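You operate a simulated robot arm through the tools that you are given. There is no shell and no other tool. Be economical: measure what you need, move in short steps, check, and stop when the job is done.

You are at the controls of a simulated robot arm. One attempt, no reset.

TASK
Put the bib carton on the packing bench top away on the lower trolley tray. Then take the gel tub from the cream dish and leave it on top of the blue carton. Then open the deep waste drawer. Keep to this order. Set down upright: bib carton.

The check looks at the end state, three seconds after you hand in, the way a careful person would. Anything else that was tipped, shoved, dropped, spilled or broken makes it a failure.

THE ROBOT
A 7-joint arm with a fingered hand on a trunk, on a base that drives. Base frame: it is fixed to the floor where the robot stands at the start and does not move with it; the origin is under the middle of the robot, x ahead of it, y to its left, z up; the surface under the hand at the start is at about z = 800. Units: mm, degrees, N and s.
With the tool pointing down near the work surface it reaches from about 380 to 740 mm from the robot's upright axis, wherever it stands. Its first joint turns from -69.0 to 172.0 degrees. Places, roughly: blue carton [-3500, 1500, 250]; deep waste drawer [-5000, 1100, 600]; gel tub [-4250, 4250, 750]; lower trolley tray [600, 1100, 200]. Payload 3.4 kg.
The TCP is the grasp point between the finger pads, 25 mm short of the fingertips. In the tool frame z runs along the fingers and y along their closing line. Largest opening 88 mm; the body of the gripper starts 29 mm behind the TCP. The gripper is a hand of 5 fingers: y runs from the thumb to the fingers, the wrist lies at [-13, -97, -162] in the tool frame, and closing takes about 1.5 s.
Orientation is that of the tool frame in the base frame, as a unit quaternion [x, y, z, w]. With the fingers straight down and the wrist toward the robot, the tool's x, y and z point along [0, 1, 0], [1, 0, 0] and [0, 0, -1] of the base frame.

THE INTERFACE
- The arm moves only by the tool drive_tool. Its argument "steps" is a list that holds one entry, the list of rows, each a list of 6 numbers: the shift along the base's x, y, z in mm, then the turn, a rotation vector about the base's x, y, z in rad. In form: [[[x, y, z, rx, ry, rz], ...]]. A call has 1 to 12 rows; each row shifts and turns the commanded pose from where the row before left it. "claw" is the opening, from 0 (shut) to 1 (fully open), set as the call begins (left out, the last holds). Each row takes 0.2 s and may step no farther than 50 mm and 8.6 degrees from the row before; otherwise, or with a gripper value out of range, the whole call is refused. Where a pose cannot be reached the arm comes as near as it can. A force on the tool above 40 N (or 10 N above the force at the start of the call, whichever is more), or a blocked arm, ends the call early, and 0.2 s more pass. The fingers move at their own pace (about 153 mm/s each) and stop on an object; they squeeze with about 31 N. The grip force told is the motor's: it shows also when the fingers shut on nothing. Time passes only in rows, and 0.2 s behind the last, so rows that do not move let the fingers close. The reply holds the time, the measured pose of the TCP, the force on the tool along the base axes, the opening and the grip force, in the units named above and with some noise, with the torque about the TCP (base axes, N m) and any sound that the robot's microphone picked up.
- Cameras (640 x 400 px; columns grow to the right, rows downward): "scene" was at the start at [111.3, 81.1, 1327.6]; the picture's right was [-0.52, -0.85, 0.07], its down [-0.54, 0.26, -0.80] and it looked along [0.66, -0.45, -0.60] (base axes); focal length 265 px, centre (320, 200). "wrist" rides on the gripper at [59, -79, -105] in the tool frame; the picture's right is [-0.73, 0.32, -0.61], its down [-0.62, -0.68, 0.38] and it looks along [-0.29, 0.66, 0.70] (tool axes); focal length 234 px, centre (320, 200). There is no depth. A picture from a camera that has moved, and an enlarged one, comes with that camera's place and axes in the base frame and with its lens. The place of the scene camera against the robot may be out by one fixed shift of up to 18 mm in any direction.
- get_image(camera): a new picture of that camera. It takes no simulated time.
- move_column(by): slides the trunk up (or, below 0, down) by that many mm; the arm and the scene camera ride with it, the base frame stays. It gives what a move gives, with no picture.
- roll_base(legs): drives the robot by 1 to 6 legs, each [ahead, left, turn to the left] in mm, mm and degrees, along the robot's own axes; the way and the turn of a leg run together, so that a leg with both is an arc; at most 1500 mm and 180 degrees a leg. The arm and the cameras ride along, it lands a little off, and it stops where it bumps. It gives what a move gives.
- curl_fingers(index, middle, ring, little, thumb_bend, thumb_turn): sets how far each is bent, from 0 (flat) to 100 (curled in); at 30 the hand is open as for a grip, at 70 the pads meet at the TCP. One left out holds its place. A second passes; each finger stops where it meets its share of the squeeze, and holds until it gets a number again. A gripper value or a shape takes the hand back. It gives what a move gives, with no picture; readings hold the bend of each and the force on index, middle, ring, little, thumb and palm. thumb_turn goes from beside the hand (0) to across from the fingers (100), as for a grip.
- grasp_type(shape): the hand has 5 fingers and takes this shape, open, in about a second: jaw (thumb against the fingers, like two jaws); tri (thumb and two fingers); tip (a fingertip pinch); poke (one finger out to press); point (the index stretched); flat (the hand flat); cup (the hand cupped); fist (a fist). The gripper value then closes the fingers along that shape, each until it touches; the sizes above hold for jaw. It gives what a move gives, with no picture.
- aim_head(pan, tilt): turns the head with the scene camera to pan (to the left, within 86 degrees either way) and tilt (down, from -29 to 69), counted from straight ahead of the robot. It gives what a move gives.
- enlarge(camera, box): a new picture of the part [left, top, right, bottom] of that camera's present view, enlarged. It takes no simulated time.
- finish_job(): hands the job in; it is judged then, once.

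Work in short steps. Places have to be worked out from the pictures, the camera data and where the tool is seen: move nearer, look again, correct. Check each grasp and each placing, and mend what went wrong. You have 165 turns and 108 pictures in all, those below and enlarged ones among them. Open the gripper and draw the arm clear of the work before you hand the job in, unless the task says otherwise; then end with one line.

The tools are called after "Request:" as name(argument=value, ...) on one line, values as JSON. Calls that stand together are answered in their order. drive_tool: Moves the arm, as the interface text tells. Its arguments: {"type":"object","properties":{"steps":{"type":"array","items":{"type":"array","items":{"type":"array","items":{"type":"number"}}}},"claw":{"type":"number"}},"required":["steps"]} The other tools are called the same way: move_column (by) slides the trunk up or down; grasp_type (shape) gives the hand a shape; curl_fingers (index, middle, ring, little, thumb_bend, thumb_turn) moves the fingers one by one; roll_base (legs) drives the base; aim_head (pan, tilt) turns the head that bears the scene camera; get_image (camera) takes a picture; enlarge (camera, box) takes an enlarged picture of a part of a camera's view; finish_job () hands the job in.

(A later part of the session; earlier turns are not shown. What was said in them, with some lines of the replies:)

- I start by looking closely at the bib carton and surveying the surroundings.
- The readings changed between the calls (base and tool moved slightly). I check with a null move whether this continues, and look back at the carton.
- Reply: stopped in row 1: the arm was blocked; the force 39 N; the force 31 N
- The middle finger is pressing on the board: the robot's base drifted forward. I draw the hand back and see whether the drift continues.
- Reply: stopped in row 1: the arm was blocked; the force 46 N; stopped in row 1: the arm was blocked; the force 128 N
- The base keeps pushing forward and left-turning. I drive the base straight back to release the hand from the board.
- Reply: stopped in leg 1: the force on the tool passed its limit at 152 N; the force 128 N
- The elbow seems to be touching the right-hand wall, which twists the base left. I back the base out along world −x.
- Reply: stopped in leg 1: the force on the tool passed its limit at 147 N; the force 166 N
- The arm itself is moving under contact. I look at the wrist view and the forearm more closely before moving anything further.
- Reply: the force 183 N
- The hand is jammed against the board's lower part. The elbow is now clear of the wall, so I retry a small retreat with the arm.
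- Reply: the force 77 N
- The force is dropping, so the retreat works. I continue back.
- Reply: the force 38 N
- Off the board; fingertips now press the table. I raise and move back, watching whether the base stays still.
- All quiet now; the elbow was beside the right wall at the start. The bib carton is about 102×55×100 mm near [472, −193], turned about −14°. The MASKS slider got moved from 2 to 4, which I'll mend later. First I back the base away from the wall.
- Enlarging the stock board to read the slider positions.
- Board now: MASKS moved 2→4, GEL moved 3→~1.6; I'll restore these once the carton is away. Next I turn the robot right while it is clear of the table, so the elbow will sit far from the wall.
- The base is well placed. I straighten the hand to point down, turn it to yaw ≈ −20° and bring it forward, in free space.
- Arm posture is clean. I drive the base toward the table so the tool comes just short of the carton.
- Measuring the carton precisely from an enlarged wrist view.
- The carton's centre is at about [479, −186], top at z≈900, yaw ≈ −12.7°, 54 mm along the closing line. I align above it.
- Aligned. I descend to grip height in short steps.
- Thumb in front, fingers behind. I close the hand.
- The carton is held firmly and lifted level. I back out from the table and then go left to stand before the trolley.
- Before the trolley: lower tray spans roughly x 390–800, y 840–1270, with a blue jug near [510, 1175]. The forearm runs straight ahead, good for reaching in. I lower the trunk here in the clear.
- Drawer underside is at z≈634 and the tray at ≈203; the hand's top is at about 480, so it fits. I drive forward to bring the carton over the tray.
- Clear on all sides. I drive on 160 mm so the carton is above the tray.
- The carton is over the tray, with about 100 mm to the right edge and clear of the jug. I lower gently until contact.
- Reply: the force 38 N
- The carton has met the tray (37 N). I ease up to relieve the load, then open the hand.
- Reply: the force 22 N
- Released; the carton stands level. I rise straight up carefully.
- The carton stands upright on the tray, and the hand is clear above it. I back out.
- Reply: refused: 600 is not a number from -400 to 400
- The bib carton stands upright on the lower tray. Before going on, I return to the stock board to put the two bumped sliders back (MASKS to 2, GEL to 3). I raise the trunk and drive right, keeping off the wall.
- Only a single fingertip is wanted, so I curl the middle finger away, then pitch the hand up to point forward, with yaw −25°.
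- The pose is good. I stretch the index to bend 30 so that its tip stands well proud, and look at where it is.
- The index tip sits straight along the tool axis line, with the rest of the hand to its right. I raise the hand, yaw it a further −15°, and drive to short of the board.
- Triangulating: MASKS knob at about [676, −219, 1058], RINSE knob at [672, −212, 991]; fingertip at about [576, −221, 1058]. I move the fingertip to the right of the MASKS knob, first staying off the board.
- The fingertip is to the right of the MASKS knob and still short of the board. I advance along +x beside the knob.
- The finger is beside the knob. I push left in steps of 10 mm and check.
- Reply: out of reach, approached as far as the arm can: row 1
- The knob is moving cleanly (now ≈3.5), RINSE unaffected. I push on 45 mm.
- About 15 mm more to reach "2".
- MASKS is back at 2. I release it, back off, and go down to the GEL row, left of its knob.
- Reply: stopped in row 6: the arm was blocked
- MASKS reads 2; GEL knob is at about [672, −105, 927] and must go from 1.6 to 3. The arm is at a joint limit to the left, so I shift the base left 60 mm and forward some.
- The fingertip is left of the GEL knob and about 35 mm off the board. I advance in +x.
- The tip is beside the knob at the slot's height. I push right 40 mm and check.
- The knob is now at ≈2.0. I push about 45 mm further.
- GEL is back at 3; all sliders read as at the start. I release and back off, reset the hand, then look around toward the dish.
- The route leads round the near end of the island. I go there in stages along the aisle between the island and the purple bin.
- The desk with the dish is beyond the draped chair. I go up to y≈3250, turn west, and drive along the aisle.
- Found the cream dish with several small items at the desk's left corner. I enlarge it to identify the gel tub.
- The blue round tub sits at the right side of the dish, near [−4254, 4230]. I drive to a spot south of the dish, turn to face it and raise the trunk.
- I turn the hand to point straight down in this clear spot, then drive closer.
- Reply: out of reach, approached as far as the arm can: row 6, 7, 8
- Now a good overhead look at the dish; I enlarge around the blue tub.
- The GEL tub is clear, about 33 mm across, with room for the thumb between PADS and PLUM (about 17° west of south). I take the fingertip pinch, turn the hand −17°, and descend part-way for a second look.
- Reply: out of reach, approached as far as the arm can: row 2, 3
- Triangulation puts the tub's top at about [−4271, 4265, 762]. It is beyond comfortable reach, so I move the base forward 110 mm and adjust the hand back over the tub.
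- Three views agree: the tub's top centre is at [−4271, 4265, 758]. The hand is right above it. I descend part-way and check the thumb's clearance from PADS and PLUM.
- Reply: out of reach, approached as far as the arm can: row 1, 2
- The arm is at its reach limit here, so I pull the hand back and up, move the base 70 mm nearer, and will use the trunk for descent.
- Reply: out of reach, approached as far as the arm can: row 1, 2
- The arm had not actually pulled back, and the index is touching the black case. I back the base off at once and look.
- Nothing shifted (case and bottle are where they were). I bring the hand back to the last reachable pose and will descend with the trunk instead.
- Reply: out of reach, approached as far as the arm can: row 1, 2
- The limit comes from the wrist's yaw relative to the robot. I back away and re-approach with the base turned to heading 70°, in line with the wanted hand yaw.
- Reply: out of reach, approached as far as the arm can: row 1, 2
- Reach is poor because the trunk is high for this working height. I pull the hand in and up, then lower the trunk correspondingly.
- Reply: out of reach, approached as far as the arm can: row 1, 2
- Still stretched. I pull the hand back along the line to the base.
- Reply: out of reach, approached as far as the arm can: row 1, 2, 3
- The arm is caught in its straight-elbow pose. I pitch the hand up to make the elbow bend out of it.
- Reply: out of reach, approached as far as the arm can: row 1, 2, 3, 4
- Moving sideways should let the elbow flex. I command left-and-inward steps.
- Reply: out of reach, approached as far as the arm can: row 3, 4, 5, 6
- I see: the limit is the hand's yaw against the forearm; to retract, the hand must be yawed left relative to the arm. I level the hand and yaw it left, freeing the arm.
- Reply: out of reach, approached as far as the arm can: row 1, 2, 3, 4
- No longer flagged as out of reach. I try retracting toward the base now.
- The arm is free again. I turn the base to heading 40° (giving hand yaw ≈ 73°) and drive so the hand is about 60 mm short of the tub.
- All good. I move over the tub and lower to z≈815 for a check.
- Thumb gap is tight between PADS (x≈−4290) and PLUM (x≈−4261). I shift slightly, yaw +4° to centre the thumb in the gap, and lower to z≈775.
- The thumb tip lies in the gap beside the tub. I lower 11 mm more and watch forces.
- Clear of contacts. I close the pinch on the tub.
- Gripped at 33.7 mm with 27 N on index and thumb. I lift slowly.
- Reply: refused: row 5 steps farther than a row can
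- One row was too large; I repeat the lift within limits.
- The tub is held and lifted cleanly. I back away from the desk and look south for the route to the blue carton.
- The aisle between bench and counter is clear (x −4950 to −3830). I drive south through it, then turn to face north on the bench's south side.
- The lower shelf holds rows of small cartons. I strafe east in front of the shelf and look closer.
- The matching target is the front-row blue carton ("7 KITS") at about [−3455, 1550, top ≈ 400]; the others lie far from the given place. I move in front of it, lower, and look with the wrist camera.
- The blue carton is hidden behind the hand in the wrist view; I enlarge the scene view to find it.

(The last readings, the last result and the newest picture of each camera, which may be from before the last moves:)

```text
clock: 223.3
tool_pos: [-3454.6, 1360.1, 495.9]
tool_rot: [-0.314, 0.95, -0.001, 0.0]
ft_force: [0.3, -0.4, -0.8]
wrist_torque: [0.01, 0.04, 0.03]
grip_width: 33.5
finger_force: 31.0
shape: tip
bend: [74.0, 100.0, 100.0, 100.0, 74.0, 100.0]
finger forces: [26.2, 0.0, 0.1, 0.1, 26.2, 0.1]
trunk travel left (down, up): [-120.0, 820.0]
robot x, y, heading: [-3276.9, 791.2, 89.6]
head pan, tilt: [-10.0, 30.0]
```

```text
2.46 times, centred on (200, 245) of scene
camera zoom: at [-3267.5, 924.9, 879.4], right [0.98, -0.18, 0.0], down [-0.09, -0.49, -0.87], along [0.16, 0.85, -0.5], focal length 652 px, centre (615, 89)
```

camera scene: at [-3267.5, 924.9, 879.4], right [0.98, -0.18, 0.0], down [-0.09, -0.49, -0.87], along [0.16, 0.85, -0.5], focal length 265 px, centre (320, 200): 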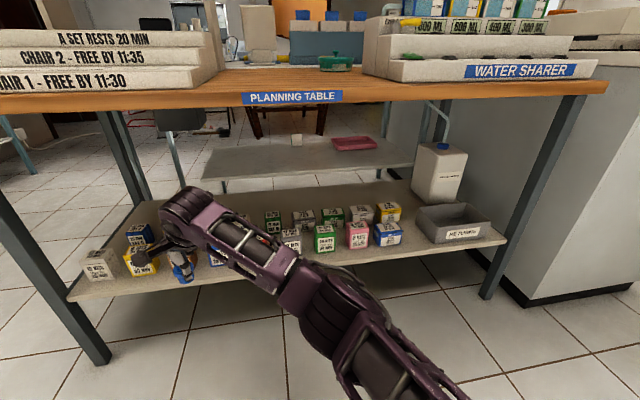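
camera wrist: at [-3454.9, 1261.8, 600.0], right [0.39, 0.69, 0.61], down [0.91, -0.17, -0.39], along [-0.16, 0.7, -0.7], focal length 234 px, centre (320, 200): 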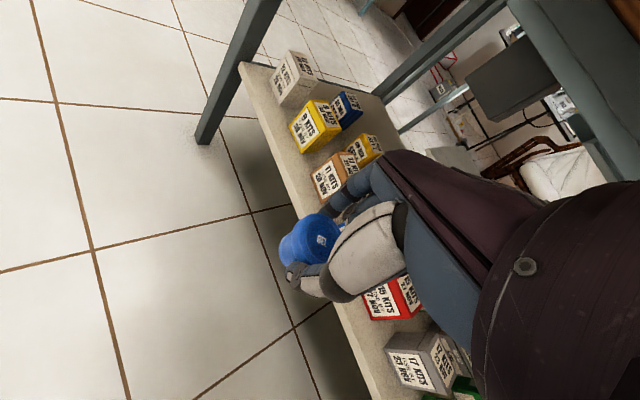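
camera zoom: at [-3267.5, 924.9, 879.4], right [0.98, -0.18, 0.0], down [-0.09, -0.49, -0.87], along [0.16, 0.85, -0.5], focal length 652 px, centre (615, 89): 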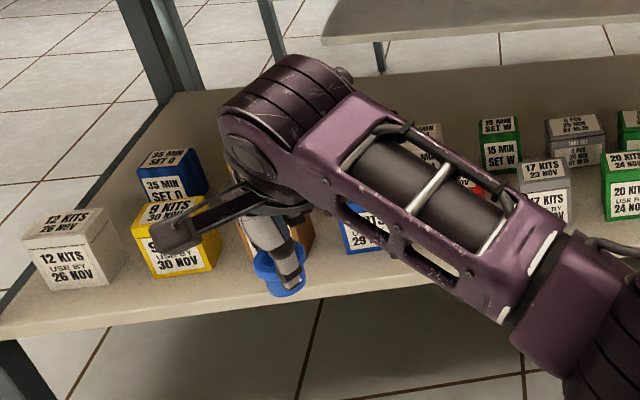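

Triangulated: shelf z≈316, the blue carton's front-left bottom corner at [−3478, 1551], 62 mm wide, top z≈398. I drive forward 150 mm and look again.

Request:
roll_base(legs=[[150, -6, 0]])

Request:
get_image(camera="wrist")

Request:
get_image(camera="scene")

```text
clock: 224.7
tool_pos: [-3447.0, 1511.7, 495.4]
tool_rot: [-0.315, 0.949, 0.0, -0.001]
ft_force: [-0.3, 0.9, -0.4]
wrist_torque: [0.0, 0.0, 0.0]
grip_width: 33.4
finger_force: 31.2
shape: tip
bend: [74.0, 100.0, 100.0, 100.0, 74.0, 100.0]
finger forces: [26.2, 0.1, 0.1, 0.0, 26.2, 0.0]
trunk travel left (down, up): [-120.0, 820.0]
robot x, y, heading: [-3263.5, 938.6, 89.8]
head pan, tilt: [-10.0, 30.0]
```

```text
24 pictures are left
camera wrist: at [-3447.5, 1413.3, 600.0], right [0.39, 0.69, 0.61], down [0.91, -0.17, -0.39], along [-0.16, 0.7, -0.7], focal length 234 px, centre (320, 200)
```

wrist: 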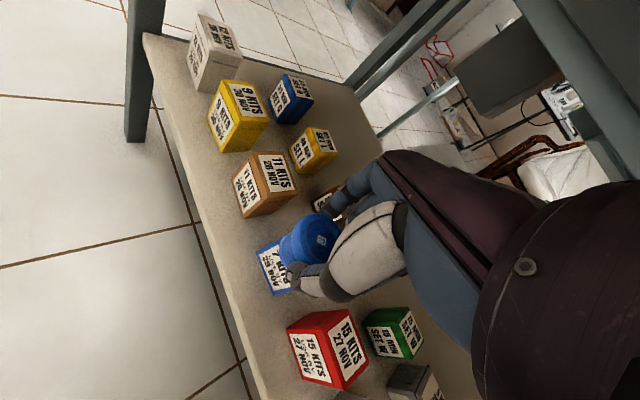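

```text
23 pictures are left
camera scene: at [-3260.1, 1076.3, 879.4], right [0.98, -0.18, 0.0], down [-0.09, -0.49, -0.87], along [0.16, 0.85, -0.5], focal length 265 px, centre (320, 200)
```

scene: 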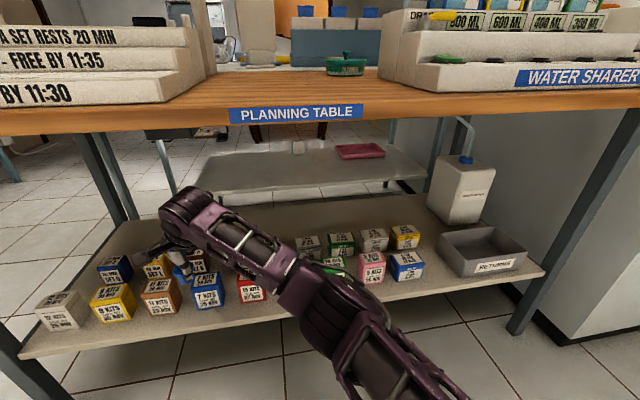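

The blue carton lies just ahead of and below the tub. I enlarge for accurate corners.

Request:
enlarge(camera="wrist", box=[220, 140, 380, 300])

```text
2.50 times, centred on (300, 220) of wrist
camera zoom: at [-3447.5, 1413.3, 600.0], right [0.39, 0.69, 0.61], down [0.91, -0.17, -0.39], along [-0.16, 0.7, -0.7], focal length 585 px, centre (370, 150)
```

zoom: 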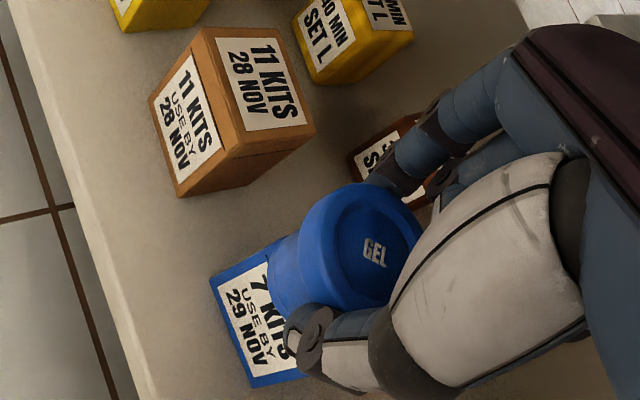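

Carton: 57 × 49 × 70 mm, top z≈386, centre [−3439, 1581]. I move the tub over it with the arm and lower to just above.

Request:
drive_tool(steps=[[[4, 24, 0, 0, 0, 0], [3, 24, 0, 0, 0, 0], [3, 23, 0, 0, 0, 0], [0, 0, -25, 0, 0, 0], [0, 0, -20, 0, 0, 0]]])

Request:
get_image(camera="wrist")

```text
clock: 225.9
tool_pos: [-3438.9, 1581.7, 450.8]
tool_rot: [-0.316, 0.949, 0.001, -0.001]
ft_force: [0.6, 0.1, 0.3]
wrist_torque: [-0.01, 0.02, 0.02]
grip_width: 33.3
finger_force: 30.8
shape: tip
bend: [74.0, 100.0, 100.0, 100.0, 74.0, 100.0]
finger forces: [26.2, 0.0, 0.1, 0.0, 26.2, 0.1]
trunk travel left (down, up): [-120.0, 820.0]
robot x, y, heading: [-3263.4, 945.9, 89.5]
head pan, tilt: [-10.0, 30.0]
```

```text
21 pictures are left
camera wrist: at [-3437.5, 1484.3, 555.3], right [0.39, 0.69, 0.61], down [0.91, -0.17, -0.39], along [-0.16, 0.7, -0.7], focal length 234 px, centre (320, 200)
```

wrist: 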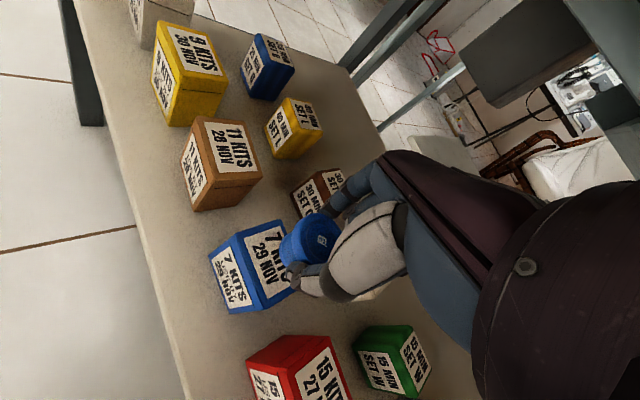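

Carton corners confirm centre [−3438, 1581]; the tub is centred over it within a few mm. I lower in small steps until contact.

Request:
drive_tool(steps=[[[2, 1, -8, 0, 0, 0], [0, 0, -6, 0, 0, 0], [0, 0, -4, 0, 0, 0], [0, 0, -3, 0, 0, 0]]])

Request:
enlarge(camera="wrist", box=[200, 160, 380, 340])

```text
clock: 226.9
tool_pos: [-3435.2, 1584.4, 429.2]
tool_rot: [-0.316, 0.949, 0.001, 0.0]
ft_force: [-0.4, 0.6, -0.2]
wrist_torque: [0.02, 0.0, 0.0]
grip_width: 33.9
finger_force: 30.9
shape: tip
bend: [74.0, 100.0, 100.0, 100.0, 74.0, 100.0]
finger forces: [26.2, 0.1, 0.0, 0.0, 26.1, 0.1]
trunk travel left (down, up): [-120.0, 820.0]
robot x, y, heading: [-3263.9, 939.6, 89.8]
head pan, tilt: [-10.0, 30.0]
```

```text
2.22 times, centred on (290, 250) of wrist
camera zoom: at [-3435.2, 1485.6, 534.3], right [0.39, 0.69, 0.61], down [0.91, -0.17, -0.39], along [-0.16, 0.7, -0.7], focal length 520 px, centre (387, 89)
```

zoom: 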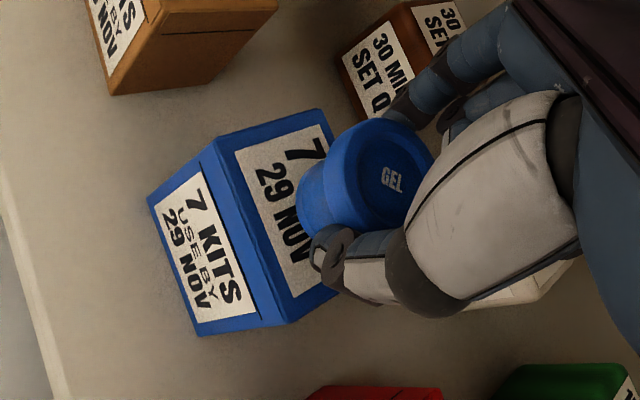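

No contact yet. I continue down in 3 mm steps.

Request:
drive_tool(steps=[[[-1, -2, -3, 0, 0, 0], [0, 0, -3, 0, 0, 0], [0, 0, -2, 0, 0, 0]]])

```text
clock: 227.7
tool_pos: [-3437.0, 1581.5, 423.1]
tool_rot: [-0.315, 0.949, -0.001, -0.002]
ft_force: [0.6, -0.1, -0.4]
wrist_torque: [-0.03, 0.01, 0.03]
grip_width: 33.5
finger_force: 30.7
shape: tip
bend: [74.0, 100.0, 100.0, 100.0, 74.0, 100.0]
finger forces: [26.2, 0.0, 0.0, 0.1, 26.3, 0.0]
trunk travel left (down, up): [-120.0, 820.0]
robot x, y, heading: [-3262.8, 938.6, 89.4]
head pan, tilt: [-10.0, 30.0]
```

Request:
drive_tool(steps=[[[0, 0, -2, 0, 0, 0], [0, 0, -2, 0, 0, 0], [0, 0, -2, 0, 0, 0]]])

Request:
enlarge(camera="wrist", box=[200, 160, 380, 340])

```text
clock: 228.5
tool_pos: [-3437.5, 1581.8, 415.9]
tool_rot: [-0.315, 0.949, 0.0, -0.001]
ft_force: [-0.5, 0.3, 4.6]
wrist_torque: [-0.03, -0.01, -0.03]
grip_width: 34.0
finger_force: 30.7
shape: tip
bend: [74.0, 100.0, 100.0, 100.0, 75.0, 100.0]
finger forces: [22.7, 0.1, 0.0, 0.0, 22.5, 0.0]
trunk travel left (down, up): [-120.0, 820.0]
robot x, y, heading: [-3270.2, 941.3, 89.6]
head pan, tilt: [-10.0, 30.0]
```

```text
2.22 times, centred on (290, 250) of wrist
camera zoom: at [-3436.4, 1483.4, 520.5], right [0.39, 0.69, 0.61], down [0.91, -0.17, -0.39], along [-0.16, 0.7, -0.69], focal length 520 px, centre (387, 89)
```

zoom: 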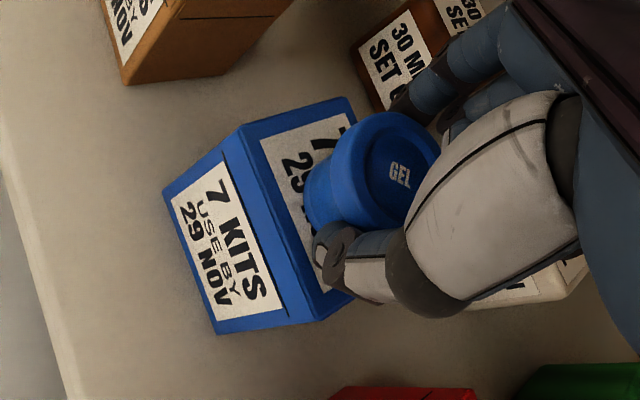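

The tub rests on the carton (4.6 N). I open only slightly—index and thumb—so as not to touch the brown carton behind.

Request:
curl_fingers(index=65, thumb_bend=65)

Request:
enlarge(camera="wrist", box=[200, 160, 380, 340])

```text
clock: 229.5
tool_pos: [-3436.2, 1581.2, 414.4]
tool_rot: [-0.315, 0.949, 0.0, 0.0]
ft_force: [0.7, -0.9, -0.2]
wrist_torque: [-0.01, 0.01, 0.01]
grip_width: 28.3
finger_force: 5.9
shape: fingers
bend: [56.0, 100.0, 100.0, 100.0, 59.0, 100.0]
finger forces: [6.0, 0.1, 0.0, 0.0, 5.9, 0.0]
trunk travel left (down, up): [-120.0, 820.0]
robot x, y, heading: [-3263.8, 938.5, 89.4]
head pan, tilt: [-10.0, 30.0]
```

```text
2.22 times, centred on (290, 250) of wrist
camera zoom: at [-3436.4, 1483.7, 520.0], right [0.39, 0.69, 0.61], down [0.91, -0.17, -0.39], along [-0.16, 0.7, -0.7], focal length 520 px, centre (387, 89)
```

zoom: 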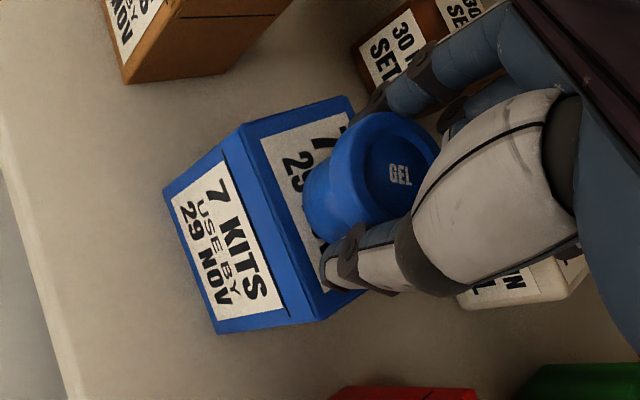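

Still lightly gripping (6 N). I open a bit more.

Request:
curl_fingers(index=50, thumb_bend=48)

Request:
enlarge(camera="wrist", box=[200, 160, 380, 340])

```text
clock: 230.5
tool_pos: [-3436.4, 1582.1, 415.9]
tool_rot: [-0.315, 0.949, -0.001, -0.002]
ft_force: [0.2, 0.4, 0.5]
wrist_torque: [0.01, 0.01, -0.02]
grip_width: 43.3
finger_force: 0.3
shape: fingers
bend: [50.0, 100.0, 100.0, 100.0, 48.0, 100.0]
finger forces: [0.0, 0.0, 0.1, 0.1, 0.0, 0.0]
trunk travel left (down, up): [-120.0, 820.0]
robot x, y, heading: [-3263.6, 936.6, 89.4]
head pan, tilt: [-10.0, 30.0]
```

```text
2.22 times, centred on (290, 250) of wrist
camera zoom: at [-3436.4, 1483.7, 520.1], right [0.39, 0.69, 0.61], down [0.91, -0.17, -0.39], along [-0.16, 0.7, -0.7], focal length 520 px, centre (387, 89)
```

zoom: 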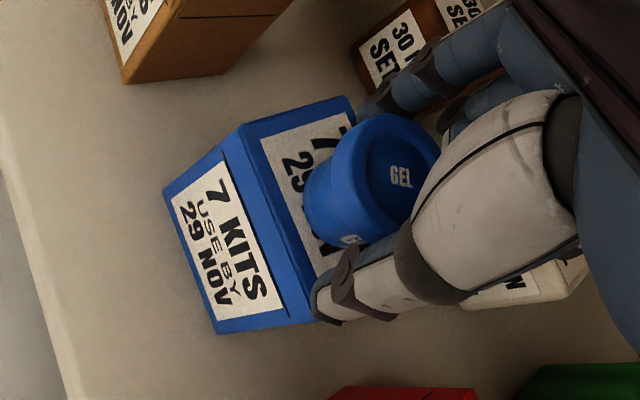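

Released with no forces; the tub stands on the carton. I rise straight up.

Request:
drive_tool(steps=[[[0, 0, 5, 0, 0, 0], [0, 0, 8, 0, 0, 0], [0, 0, 15, 0, 0, 0], [0, 0, 20, 0, 0, 0], [0, 0, 17, 0, 0, 0]]])

Request:
get_image(camera="wrist")

```text
clock: 231.7
tool_pos: [-3436.5, 1581.7, 480.5]
tool_rot: [-0.315, 0.949, -0.001, -0.001]
ft_force: [0.4, -1.0, 0.5]
wrist_torque: [0.01, 0.02, 0.01]
grip_width: 43.2
finger_force: 0.2
shape: fingers
bend: [50.0, 100.0, 100.0, 100.0, 48.0, 100.0]
finger forces: [0.1, 0.1, 0.1, 0.1, 0.0, 0.0]
trunk travel left (down, up): [-120.0, 820.0]
robot x, y, heading: [-3266.1, 941.8, 89.6]
head pan, tilt: [-10.0, 30.0]
```

```text
16 pictures are left
camera wrist: at [-3436.1, 1484.0, 585.5], right [0.39, 0.69, 0.61], down [0.91, -0.17, -0.39], along [-0.16, 0.7, -0.7], focal length 234 px, centre (320, 200)
```

wrist: 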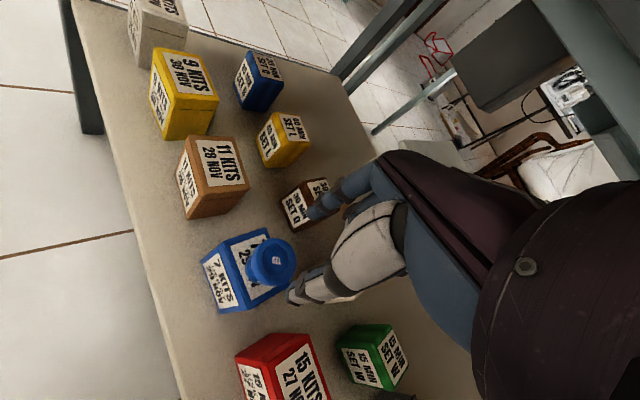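

The gel tub stands on the blue carton. I back out from under the bench and head for the counter with the drawers.

Request:
roll_base(legs=[[-330, 0, 0], [0, 850, 0], [0, 0, 90]])

Request:
move_column(by=250)

Request:
aim_head(pan=-35, tilt=35)

Request:
get_image(camera="scene")

```text
clock: 236.5
tool_pos: [-4017.1, 1236.5, 481.6]
tool_rot: [-0.393, 0.92, 0.0, -0.002]
ft_force: [-0.8, 0.1, -0.4]
wrist_torque: [0.02, 0.01, 0.05]
grip_width: 43.3
finger_force: 0.1
shape: fingers
bend: [50.0, 100.0, 100.0, 100.0, 48.0, 100.0]
finger forces: [0.1, 0.0, 0.0, 0.1, 0.0, 0.1]
trunk travel left (down, up): [-120.0, 820.0]
robot x, y, heading: [-3738.8, 633.3, 99.0]
head pan, tilt: [-10.0, 30.0]
stopped in leg 2: the robot was blocked; the commanded pose is now the measured one
```

```text
clock: 239.1
tool_pos: [-4017.6, 1237.1, 729.7]
tool_rot: [-0.393, 0.92, 0.0, -0.001]
ft_force: [-0.6, -1.1, -0.1]
wrist_torque: [-0.01, -0.01, 0.02]
grip_width: 43.1
finger_force: 0.0
shape: fingers
bend: [50.0, 100.0, 100.0, 100.0, 48.0, 100.0]
finger forces: [0.1, 0.1, 0.1, 0.1, 0.0, 0.1]
trunk travel left (down, up): [-370.0, 570.0]
robot x, y, heading: [-3744.1, 632.5, 99.1]
head pan, tilt: [-10.0, 30.0]
```

```text
clock: 240.0
tool_pos: [-4017.8, 1237.7, 731.0]
tool_rot: [-0.393, 0.92, 0.0, 0.0]
ft_force: [0.7, 0.2, 0.2]
wrist_torque: [0.0, 0.01, 0.0]
grip_width: 43.3
finger_force: 0.1
shape: fingers
bend: [50.0, 100.0, 100.0, 100.0, 48.0, 100.0]
finger forces: [0.0, 0.1, 0.1, 0.0, 0.0, 0.0]
trunk travel left (down, up): [-370.0, 570.0]
robot x, y, heading: [-3745.9, 633.4, 98.9]
head pan, tilt: [-35.0, 35.0]
```

```text
15 pictures are left
camera scene: at [-3724.0, 758.2, 1121.7], right [0.9, -0.44, 0.0], down [-0.25, -0.52, -0.82], along [0.36, 0.74, -0.57], focal length 265 px, centre (320, 200)
```

scene: 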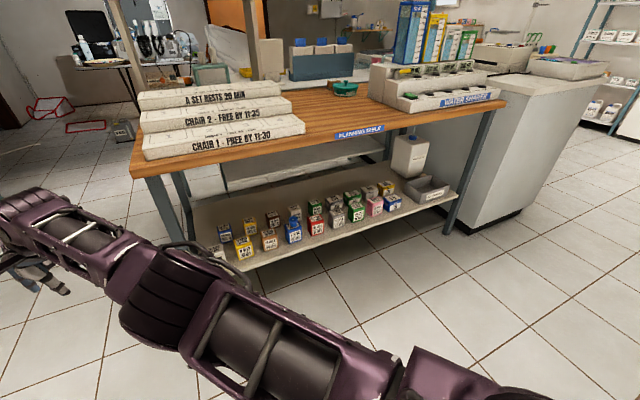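

The base brushed something on the south side (table) and stopped. I check that quickly by moving diagonally north-west into the open aisle, then turn west.

Request:
roll_base(legs=[[150, 300, 0], [200, 60, 0], [0, 0, 80]])

Request:
aim_head(pan=70, tilt=25)

Request:
get_image(camera="scene")

Request:
aim_head(pan=-15, tilt=35)

Request:
get_image(camera="scene")

```text
clock: 246.8
tool_pos: [-4795.1, 747.9, 729.9]
tool_rot: [0.894, -0.448, 0.0, 0.001]
ft_force: [-0.5, 0.2, 0.2]
wrist_torque: [0.03, 0.03, -0.02]
grip_width: 43.4
finger_force: 0.1
shape: fingers
bend: [50.0, 100.0, 100.0, 100.0, 48.0, 100.0]
finger forces: [0.1, 0.0, 0.0, 0.0, 0.0, 0.0]
trunk travel left (down, up): [-370.0, 570.0]
robot x, y, heading: [-4154.2, 919.9, 179.5]
head pan, tilt: [-35.0, 35.0]
```

```text
clock: 248.7
tool_pos: [-4791.9, 749.5, 730.3]
tool_rot: [0.894, -0.449, 0.0, 0.001]
ft_force: [-0.9, -0.6, 0.0]
wrist_torque: [-0.02, 0.0, 0.0]
grip_width: 43.5
finger_force: 0.1
shape: fingers
bend: [50.0, 100.0, 100.0, 100.0, 48.0, 100.0]
finger forces: [0.0, 0.0, 0.0, 0.0, 0.0, 0.1]
trunk travel left (down, up): [-370.0, 570.0]
robot x, y, heading: [-4147.4, 920.5, 179.4]
head pan, tilt: [70.0, 25.0]
```

```text
14 pictures are left
camera scene: at [-4244.9, 833.0, 1137.4], right [-0.94, 0.35, 0.0], down [0.15, 0.4, -0.91], along [-0.32, -0.85, -0.42], focal length 265 px, centre (320, 200)
```

scene: 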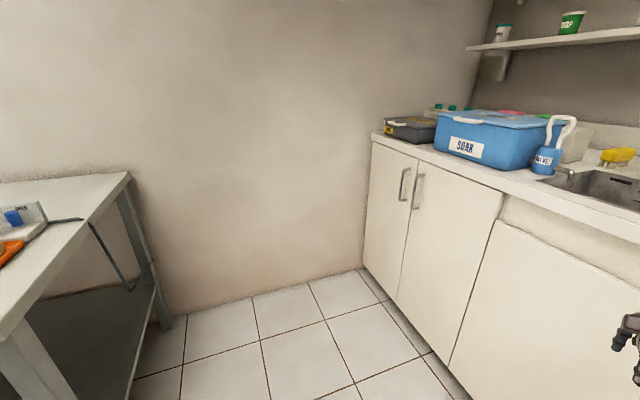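

```text
clock: 250.2
tool_pos: [-4793.1, 750.0, 730.8]
tool_rot: [0.894, -0.448, 0.0, 0.002]
ft_force: [0.5, 0.3, 0.1]
wrist_torque: [0.01, -0.02, 0.0]
grip_width: 43.6
finger_force: 0.0
shape: fingers
bend: [50.0, 100.0, 100.0, 100.0, 48.0, 100.0]
finger forces: [0.0, 0.0, 0.1, 0.0, 0.0, 0.1]
trunk travel left (down, up): [-370.0, 570.0]
robot x, y, heading: [-4148.2, 925.4, 179.6]
head pan, tilt: [-15.0, 35.0]
```

```text
13 pictures are left
camera scene: at [-4297.4, 942.8, 1121.7], right [0.27, 0.96, 0.0], down [0.55, -0.15, -0.82], along [-0.79, 0.22, -0.57], focal length 265 px, centre (320, 200)
```

scene: 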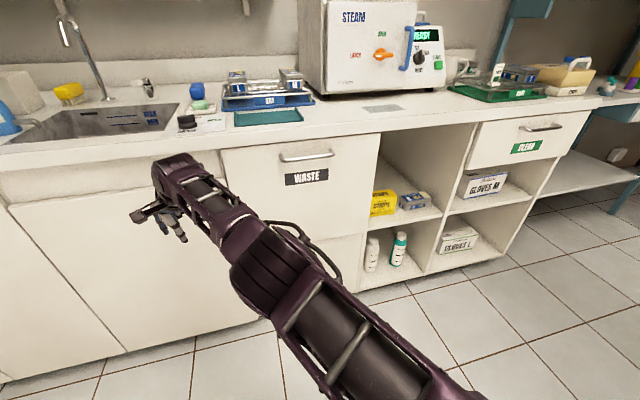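

The WASTE drawer's bar handle is at about [−4960, 1090, 800]. I set the jaw open, turn the hand to face west and pitch it up toward horizontal, still well clear of the counter.

Request:
grasp_type(shape="jaw")

Request:
drive_tool(steps=[[[0, 40, 10, 0, 0, -0.13], [0, 40, 10, 0, 0, -0.13], [0, 40, 10, 0, 0, -0.13], [0, 40, 10, 0, 0, -0.13], [0, 0, 10, -0.017, 0.139, 0], [0, 0, 10, -0.017, 0.139, 0], [0, 0, 10, -0.017, 0.139, 0], [0, 0, 0, -0.017, 0.139, 0], [0, 0, 0, -0.017, 0.139, 0], [0, 0, 0, -0.017, 0.139, 0]]])

Request:
drive_tool(steps=[[[0, 0, 0, -0.017, 0.139, 0], [0, 0, 0, -0.017, 0.139, 0], [0, 0, 0, -0.017, 0.139, 0], [0, 0, 0, -0.017, 0.139, 0]]])

Request:
get_image(camera="wrist")

```text
clock: 251.2
tool_pos: [-4793.8, 749.7, 730.5]
tool_rot: [0.894, -0.448, 0.0, 0.002]
ft_force: [0.3, 0.5, -0.3]
wrist_torque: [0.0, -0.01, 0.03]
grip_width: 87.6
finger_force: 0.1
shape: jaw
bend: [30.0, 30.0, 30.0, 30.0, 30.0, 98.0]
finger forces: [0.0, 0.1, 0.0, 0.0, 0.0, 0.1]
trunk travel left (down, up): [-370.0, 570.0]
robot x, y, heading: [-4150.9, 920.7, 179.5]
head pan, tilt: [-15.0, 35.0]
```

```text
clock: 253.3
tool_pos: [-4794.0, 908.4, 800.8]
tool_rot: [0.684, -0.604, -0.27, 0.307]
ft_force: [-0.3, 0.0, -0.7]
wrist_torque: [-0.03, 0.02, 0.0]
grip_width: 88.0
finger_force: 0.0
shape: jaw
bend: [30.0, 30.0, 30.0, 30.0, 30.0, 98.0]
finger forces: [0.1, 0.1, 0.0, 0.0, 0.1, 0.0]
trunk travel left (down, up): [-370.0, 570.0]
robot x, y, heading: [-4148.7, 920.8, 179.2]
head pan, tilt: [-15.0, 35.0]
```

```text
clock: 254.3
tool_pos: [-4793.9, 908.2, 799.1]
tool_rot: [0.573, -0.506, -0.425, 0.484]
ft_force: [0.3, 0.6, -0.7]
wrist_torque: [-0.01, 0.02, 0.02]
grip_width: 87.9
finger_force: 0.0
shape: jaw
bend: [30.0, 30.0, 30.0, 30.0, 30.0, 98.0]
finger forces: [0.0, 0.1, 0.1, 0.1, 0.0, 0.1]
trunk travel left (down, up): [-370.0, 570.0]
robot x, y, heading: [-4153.5, 918.5, 179.8]
head pan, tilt: [-15.0, 35.0]
```

```text
12 pictures are left
camera wrist: at [-4671.2, 865.4, 740.0], right [0.45, 0.79, 0.42], down [-0.34, 0.58, -0.74], along [-0.83, 0.19, 0.53], focal length 234 px, centre (320, 200)
```

wrist: 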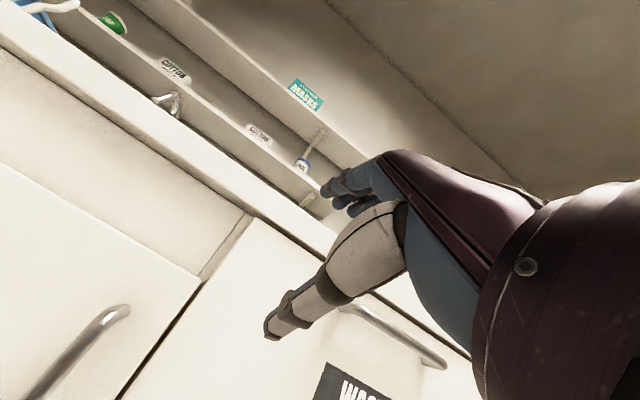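

The hand is nearly horizontal. Triangulating puts the handle bar from y 1014 to 1148 at x≈−4918, z≈806. I half-close the fingers to a slim opening, then line up in front of the bar.

Request:
curl_fingers(index=48, middle=48, ring=48, little=48, thumb_bend=46)

Request:
roll_base(legs=[[0, -150, 0], [50, 0, 0]])

Request:
get_image(camera="wrist")

```text
clock: 255.3
tool_pos: [-4793.5, 909.5, 800.0]
tool_rot: [0.574, -0.507, -0.426, 0.482]
ft_force: [0.2, 0.8, 0.7]
wrist_torque: [0.02, 0.01, 0.02]
grip_width: 48.8
finger_force: 0.0
shape: fingers
bend: [48.0, 48.0, 48.0, 48.0, 46.0, 98.0]
finger forces: [0.0, 0.1, 0.0, 0.1, 0.0, 0.0]
trunk travel left (down, up): [-370.0, 570.0]
robot x, y, heading: [-4150.7, 920.0, 179.5]
head pan, tilt: [-15.0, 35.0]
```

```text
clock: 257.2
tool_pos: [-4843.5, 1060.1, 800.3]
tool_rot: [0.574, -0.506, -0.425, 0.483]
ft_force: [-0.4, 0.4, -0.2]
wrist_torque: [-0.02, -0.01, 0.02]
grip_width: 48.7
finger_force: 0.0
shape: fingers
bend: [48.0, 48.0, 48.0, 48.0, 46.0, 98.0]
finger forces: [0.0, 0.0, 0.0, 0.1, 0.0, 0.1]
trunk travel left (down, up): [-370.0, 570.0]
robot x, y, heading: [-4201.5, 1072.1, 179.6]
head pan, tilt: [-15.0, 35.0]
```

```text
11 pictures are left
camera wrist: at [-4720.8, 1015.5, 739.8], right [0.45, 0.79, 0.42], down [-0.34, 0.59, -0.74], along [-0.83, 0.19, 0.53], focal length 234 px, centre (320, 200)
```

wrist: 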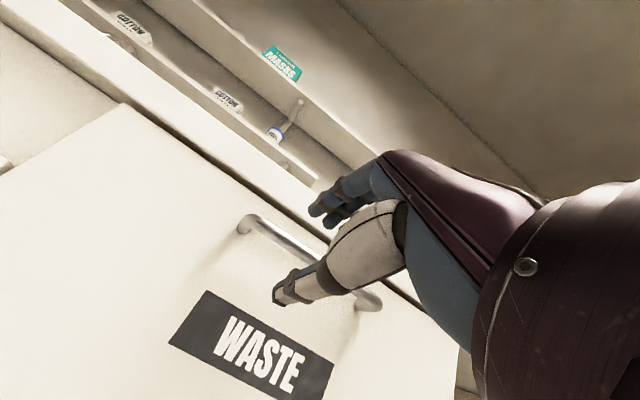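

Re-triangulated: bar centre ≈ [−4915, 1077, 805]. I advance the base 35 mm, then the last part with the arm.

Request:
roll_base(legs=[[35, 0, 0]])

Request:
drive_tool(steps=[[[-10, 0, 5, 0, 0, 0], [-10, 0, 0, 0, 0, 0]]])

Request:
get_image(camera="wrist")

```text
clock: 258.1
tool_pos: [-4878.9, 1058.4, 800.1]
tool_rot: [0.574, -0.506, -0.426, 0.484]
ft_force: [-0.3, 0.0, 0.0]
wrist_torque: [0.03, 0.02, -0.03]
grip_width: 49.0
finger_force: 0.1
shape: fingers
bend: [48.0, 48.0, 48.0, 48.0, 46.0, 98.0]
finger forces: [0.0, 0.0, 0.0, 0.1, 0.0, 0.0]
trunk travel left (down, up): [-370.0, 570.0]
robot x, y, heading: [-4235.0, 1072.0, 179.5]
head pan, tilt: [-15.0, 35.0]
```

```text
clock: 258.7
tool_pos: [-4897.7, 1061.0, 805.9]
tool_rot: [0.574, -0.506, -0.426, 0.483]
ft_force: [0.7, 0.6, -0.2]
wrist_torque: [0.01, 0.0, 0.0]
grip_width: 48.8
finger_force: 0.1
shape: fingers
bend: [48.0, 48.0, 48.0, 48.0, 46.0, 98.0]
finger forces: [0.0, 0.0, 0.1, 0.0, 0.0, 0.0]
trunk travel left (down, up): [-370.0, 570.0]
robot x, y, heading: [-4236.1, 1073.7, 179.5]
head pan, tilt: [-15.0, 35.0]
```

```text
10 pictures are left
camera wrist: at [-4775.9, 1016.1, 745.9], right [0.45, 0.79, 0.42], down [-0.34, 0.59, -0.74], along [-0.83, 0.19, 0.53], focal length 234 px, centre (320, 200)
```

wrist: 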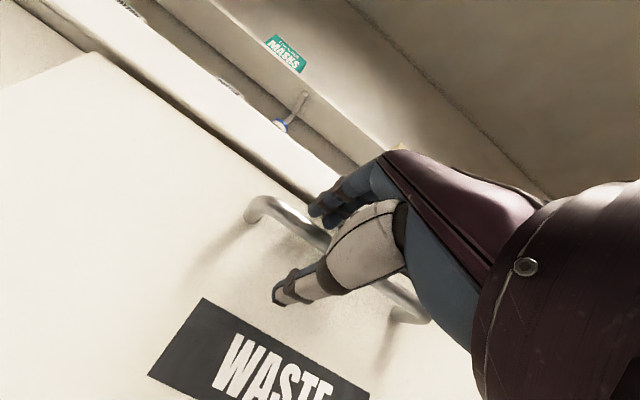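

The bar runs between the fingers above and the thumb below. I advance 10 mm more and close the hand on it.

Request:
drive_tool(steps=[[[-6, 0, 0, 0, 0, 0], [-5, 0, 0, 0, 0, 0]]])

Request:
curl_fingers(index=80, middle=80, ring=80, little=80, thumb_bend=75)

Request:
get_image(camera="wrist")

```text
clock: 259.3
tool_pos: [-4903.9, 1059.5, 810.0]
tool_rot: [0.572, -0.504, -0.428, 0.486]
ft_force: [30.1, 2.3, 3.5]
wrist_torque: [0.06, 0.8, -0.56]
grip_width: 48.7
finger_force: 15.0
shape: fingers
bend: [48.0, 49.0, 48.0, 48.0, 46.0, 98.0]
finger forces: [0.1, 13.7, 16.2, 0.0, 0.0, 0.0]
trunk travel left (down, up): [-370.0, 570.0]
robot x, y, heading: [-4232.4, 1070.7, 179.6]
head pan, tilt: [-15.0, 35.0]
```

```text
clock: 260.3
tool_pos: [-4911.2, 1060.1, 803.6]
tool_rot: [0.574, -0.506, -0.425, 0.483]
ft_force: [-3.2, 1.3, -2.5]
wrist_torque: [-0.01, -0.16, 0.36]
grip_width: 0.0
finger_force: 11.0
shape: fingers
bend: [78.0, 80.0, 80.0, 78.0, 71.0, 97.0]
finger forces: [0.0, 0.1, 0.0, 10.3, 12.5, 0.0]
trunk travel left (down, up): [-370.0, 570.0]
robot x, y, heading: [-4232.2, 1066.0, 179.4]
head pan, tilt: [-15.0, 35.0]
```

```text
9 pictures are left
camera wrist: at [-4788.0, 1016.7, 743.8], right [0.45, 0.79, 0.42], down [-0.34, 0.59, -0.74], along [-0.83, 0.19, 0.53], focal length 234 px, centre (320, 200)
```

wrist: 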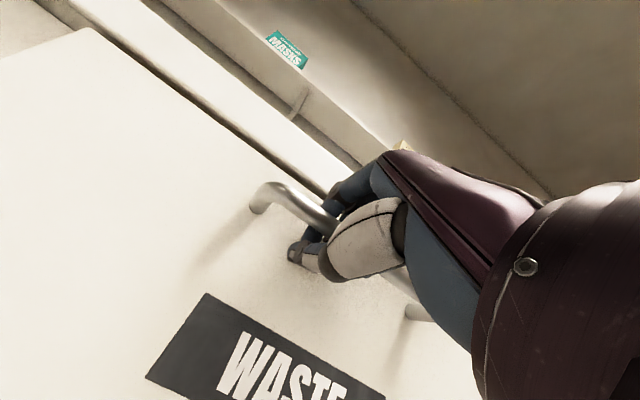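

The fingers are closed around the bar. I try a gentle pull of 30 mm with the arm.

Request:
drive_tool(steps=[[[8, 0, 0, 0, 0, 0], [10, 0, 0, 0, 0, 0], [12, 0, 0, 0, 0, 0]]])

Request:
get_image(camera="wrist")

```text
clock: 261.1
tool_pos: [-4880.9, 1059.2, 805.1]
tool_rot: [0.573, -0.507, -0.426, 0.482]
ft_force: [1.9, 3.3, -4.1]
wrist_torque: [-0.07, -0.21, 0.35]
grip_width: 0.0
finger_force: 13.6
shape: fingers
bend: [79.0, 80.0, 80.0, 78.0, 71.0, 97.0]
finger forces: [0.0, 0.1, 0.1, 10.4, 16.3, 0.0]
trunk travel left (down, up): [-370.0, 570.0]
robot x, y, heading: [-4232.4, 1073.8, 179.2]
head pan, tilt: [-15.0, 35.0]
```

```text
8 pictures are left
camera wrist: at [-4757.7, 1015.8, 744.8], right [0.45, 0.79, 0.42], down [-0.34, 0.59, -0.74], along [-0.83, 0.19, 0.53], focal length 234 px, centre (320, 200)
```

wrist: 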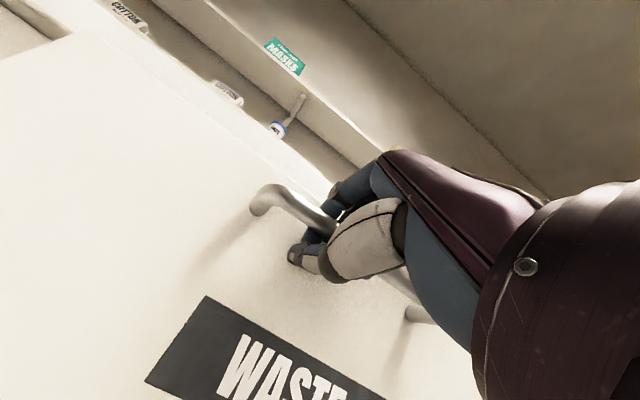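

The drawer comes with the hand. I now back the base to pull it open.

Request:
roll_base(legs=[[-200, 0, 0]])

Request:
roll_base(legs=[[-150, 0, 0]])

Request:
get_image(camera="wrist")

```text
clock: 262.7
tool_pos: [-4679.4, 1061.1, 805.9]
tool_rot: [0.572, -0.508, -0.427, 0.482]
ft_force: [0.0, -0.4, -3.9]
wrist_torque: [-0.1, -0.21, 0.43]
grip_width: 0.1
finger_force: 15.3
shape: fingers
bend: [79.0, 80.0, 80.0, 78.0, 71.0, 97.0]
finger forces: [0.0, 0.1, 0.0, 11.8, 19.0, 0.0]
trunk travel left (down, up): [-370.0, 570.0]
robot x, y, heading: [-4034.4, 1071.7, 179.0]
head pan, tilt: [-15.0, 35.0]
```

```text
clock: 263.8
tool_pos: [-4606.3, 1060.8, 801.7]
tool_rot: [0.572, -0.512, -0.426, 0.478]
ft_force: [-24.1, -2.8, 3.2]
wrist_torque: [0.1, -0.12, 0.63]
grip_width: 0.0
finger_force: 12.6
shape: fingers
bend: [78.0, 79.0, 78.0, 72.0, 71.0, 97.0]
finger forces: [0.9, 4.4, 9.4, 10.5, 0.0, 0.1]
trunk travel left (down, up): [-370.0, 570.0]
robot x, y, heading: [-3955.4, 1068.6, 179.2]
head pan, tilt: [-15.0, 35.0]
stopped in leg 1: the force on the tool passed its limit at 92 N (the readings are from after the stop); the commanded pose is now the measured one
```

```text
7 pictures are left
camera wrist: at [-4483.5, 1015.4, 742.5], right [0.45, 0.78, 0.42], down [-0.32, 0.59, -0.74], along [-0.83, 0.2, 0.52], focal length 234 px, centre (320, 200)
```

wrist: 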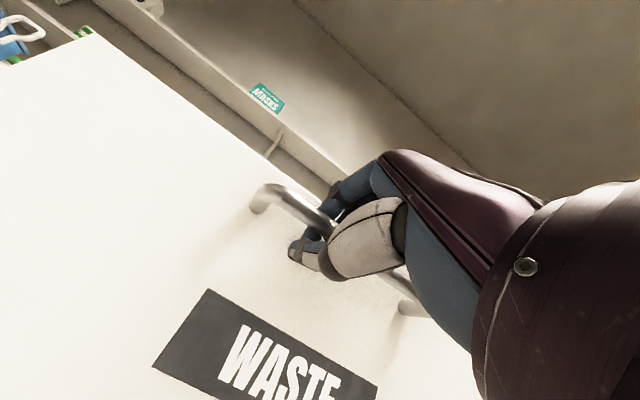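

The drawer reached its stop, about 305 mm out. I ease off, open the fingers, and withdraw straight back.

Request:
curl_fingers(index=44, middle=44, ring=44, little=44, thumb_bend=42)

Request:
drive_tool(steps=[[[8, 0, 0, 0, 0, 0], [10, 0, 0, 0, 0, 0], [10, 0, 0, 0, 0, 0]]])

Request:
get_image(camera="wrist")

```text
clock: 264.8
tool_pos: [-4603.3, 1060.6, 803.2]
tool_rot: [0.572, -0.511, -0.426, 0.479]
ft_force: [0.0, -0.3, 0.2]
wrist_torque: [0.0, -0.02, -0.01]
grip_width: 56.6
finger_force: 0.0
shape: fingers
bend: [44.0, 44.0, 44.0, 44.0, 42.0, 97.0]
finger forces: [0.1, 0.0, 0.1, 0.0, 0.1, 0.1]
trunk travel left (down, up): [-370.0, 570.0]
robot x, y, heading: [-3954.8, 1070.3, 179.1]
head pan, tilt: [-15.0, 35.0]
```

```text
clock: 265.6
tool_pos: [-4576.3, 1060.0, 802.7]
tool_rot: [0.571, -0.511, -0.427, 0.48]
ft_force: [0.1, -0.2, -0.6]
wrist_torque: [-0.02, 0.01, -0.04]
grip_width: 56.4
finger_force: 0.0
shape: fingers
bend: [44.0, 44.0, 44.0, 44.0, 42.0, 97.0]
finger forces: [0.0, 0.0, 0.1, 0.1, 0.0, 0.0]
trunk travel left (down, up): [-370.0, 570.0]
robot x, y, heading: [-3957.6, 1066.2, 179.3]
head pan, tilt: [-15.0, 35.0]
```

```text
6 pictures are left
camera wrist: at [-4451.9, 1015.7, 744.3], right [0.45, 0.78, 0.42], down [-0.33, 0.59, -0.74], along [-0.83, 0.2, 0.52], focal length 234 px, centre (320, 200)
```

wrist: 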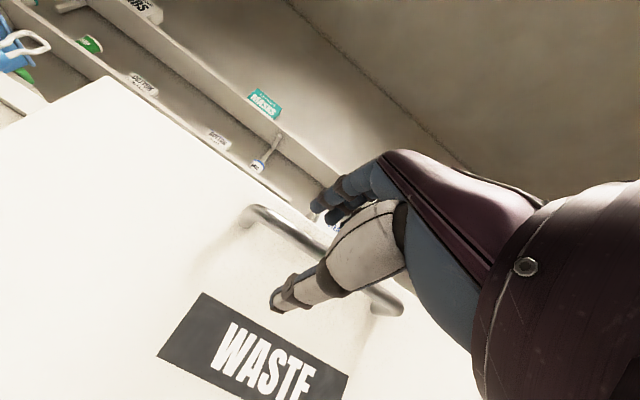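

The hand is free of the bar. I back off a little, open the hand, and check the drawer and the tub from the scene camera.

Request:
roll_base(legs=[[-130, 0, 0]])

Request:
grasp_type(shape="jaw")

Request:
get_image(camera="scene")

Request:
aim_head(pan=-86, tilt=40)

Request:
get_image(camera="scene")

```text
clock: 266.9
tool_pos: [-4444.4, 1059.1, 802.4]
tool_rot: [0.572, -0.511, -0.426, 0.48]
ft_force: [-0.1, -1.4, -0.5]
wrist_torque: [-0.01, 0.0, 0.01]
grip_width: 56.5
finger_force: 0.0
shape: fingers
bend: [44.0, 44.0, 44.0, 44.0, 42.0, 97.0]
finger forces: [0.0, 0.0, 0.0, 0.0, 0.1, 0.1]
trunk travel left (down, up): [-370.0, 570.0]
robot x, y, heading: [-3824.4, 1066.7, 179.3]
head pan, tilt: [-15.0, 35.0]
```

```text
clock: 267.8
tool_pos: [-4444.1, 1058.6, 803.7]
tool_rot: [0.572, -0.51, -0.427, 0.48]
ft_force: [-1.0, 0.5, -0.2]
wrist_torque: [-0.01, 0.01, 0.0]
grip_width: 87.7
finger_force: 0.1
shape: jaw
bend: [30.0, 30.0, 30.0, 30.0, 30.0, 97.0]
finger forces: [0.0, 0.0, 0.0, 0.0, 0.1, 0.1]
trunk travel left (down, up): [-370.0, 570.0]
robot x, y, heading: [-3823.9, 1064.9, 179.4]
head pan, tilt: [-15.0, 35.0]
```

```text
5 pictures are left
camera scene: at [-3971.9, 1088.8, 1121.7], right [0.27, 0.96, 0.0], down [0.55, -0.16, -0.82], along [-0.79, 0.22, -0.57], focal length 265 px, centre (320, 200)
```

scene: 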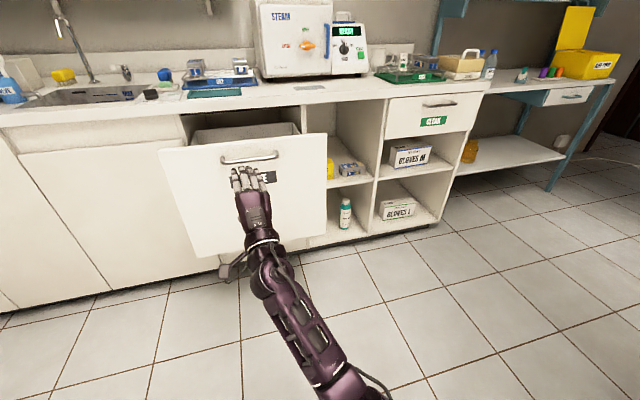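

```text
clock: 269.2
tool_pos: [-4444.6, 1058.6, 802.8]
tool_rot: [0.571, -0.511, -0.427, 0.48]
ft_force: [0.0, -0.7, -1.2]
wrist_torque: [-0.02, 0.0, 0.01]
grip_width: 87.6
finger_force: 0.1
shape: jaw
bend: [30.0, 30.0, 30.0, 30.0, 30.0, 97.0]
finger forces: [0.0, 0.1, 0.0, 0.1, 0.0, 0.0]
trunk travel left (down, up): [-370.0, 570.0]
robot x, y, heading: [-3825.7, 1066.7, 179.2]
head pan, tilt: [-85.9, 40.0]
```

```text
4 pictures are left
camera scene: at [-3892.1, 1149.7, 1114.1], right [1.0, 0.06, 0.0], down [0.04, -0.64, -0.77], along [-0.04, 0.76, -0.64], focal length 265 px, centre (320, 200)
```

scene: 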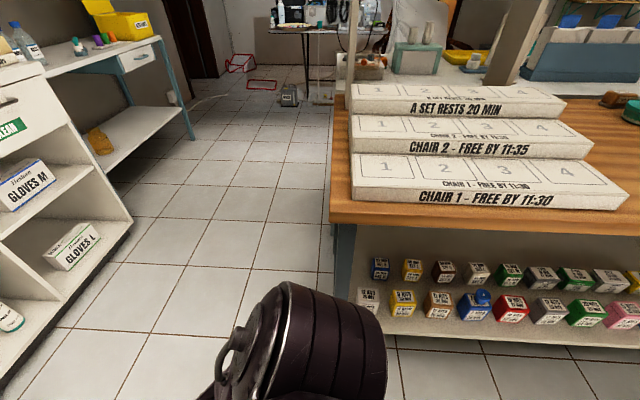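

The drawer stands fully open, the gel tub is on the blue carton, the bib carton is upright on the lower tray, and the arm is clear with its hand open. I hand in.

Request:
finish_job()

```text
The job is handed in.
```

The bib carton is upright on the lower trolley tray, the gel tub is on the blue "7 KITS" carton, and the waste drawer is open to its stop. At the start the hand bumped the stock board and moved the MASKS and GEL sliders; I pushed both back by eye to 2 and 3. I also touched two other things: the index finger pressed the black case on the desk, and the base brushed something beside the planning table. I saw nothing shifted either time.
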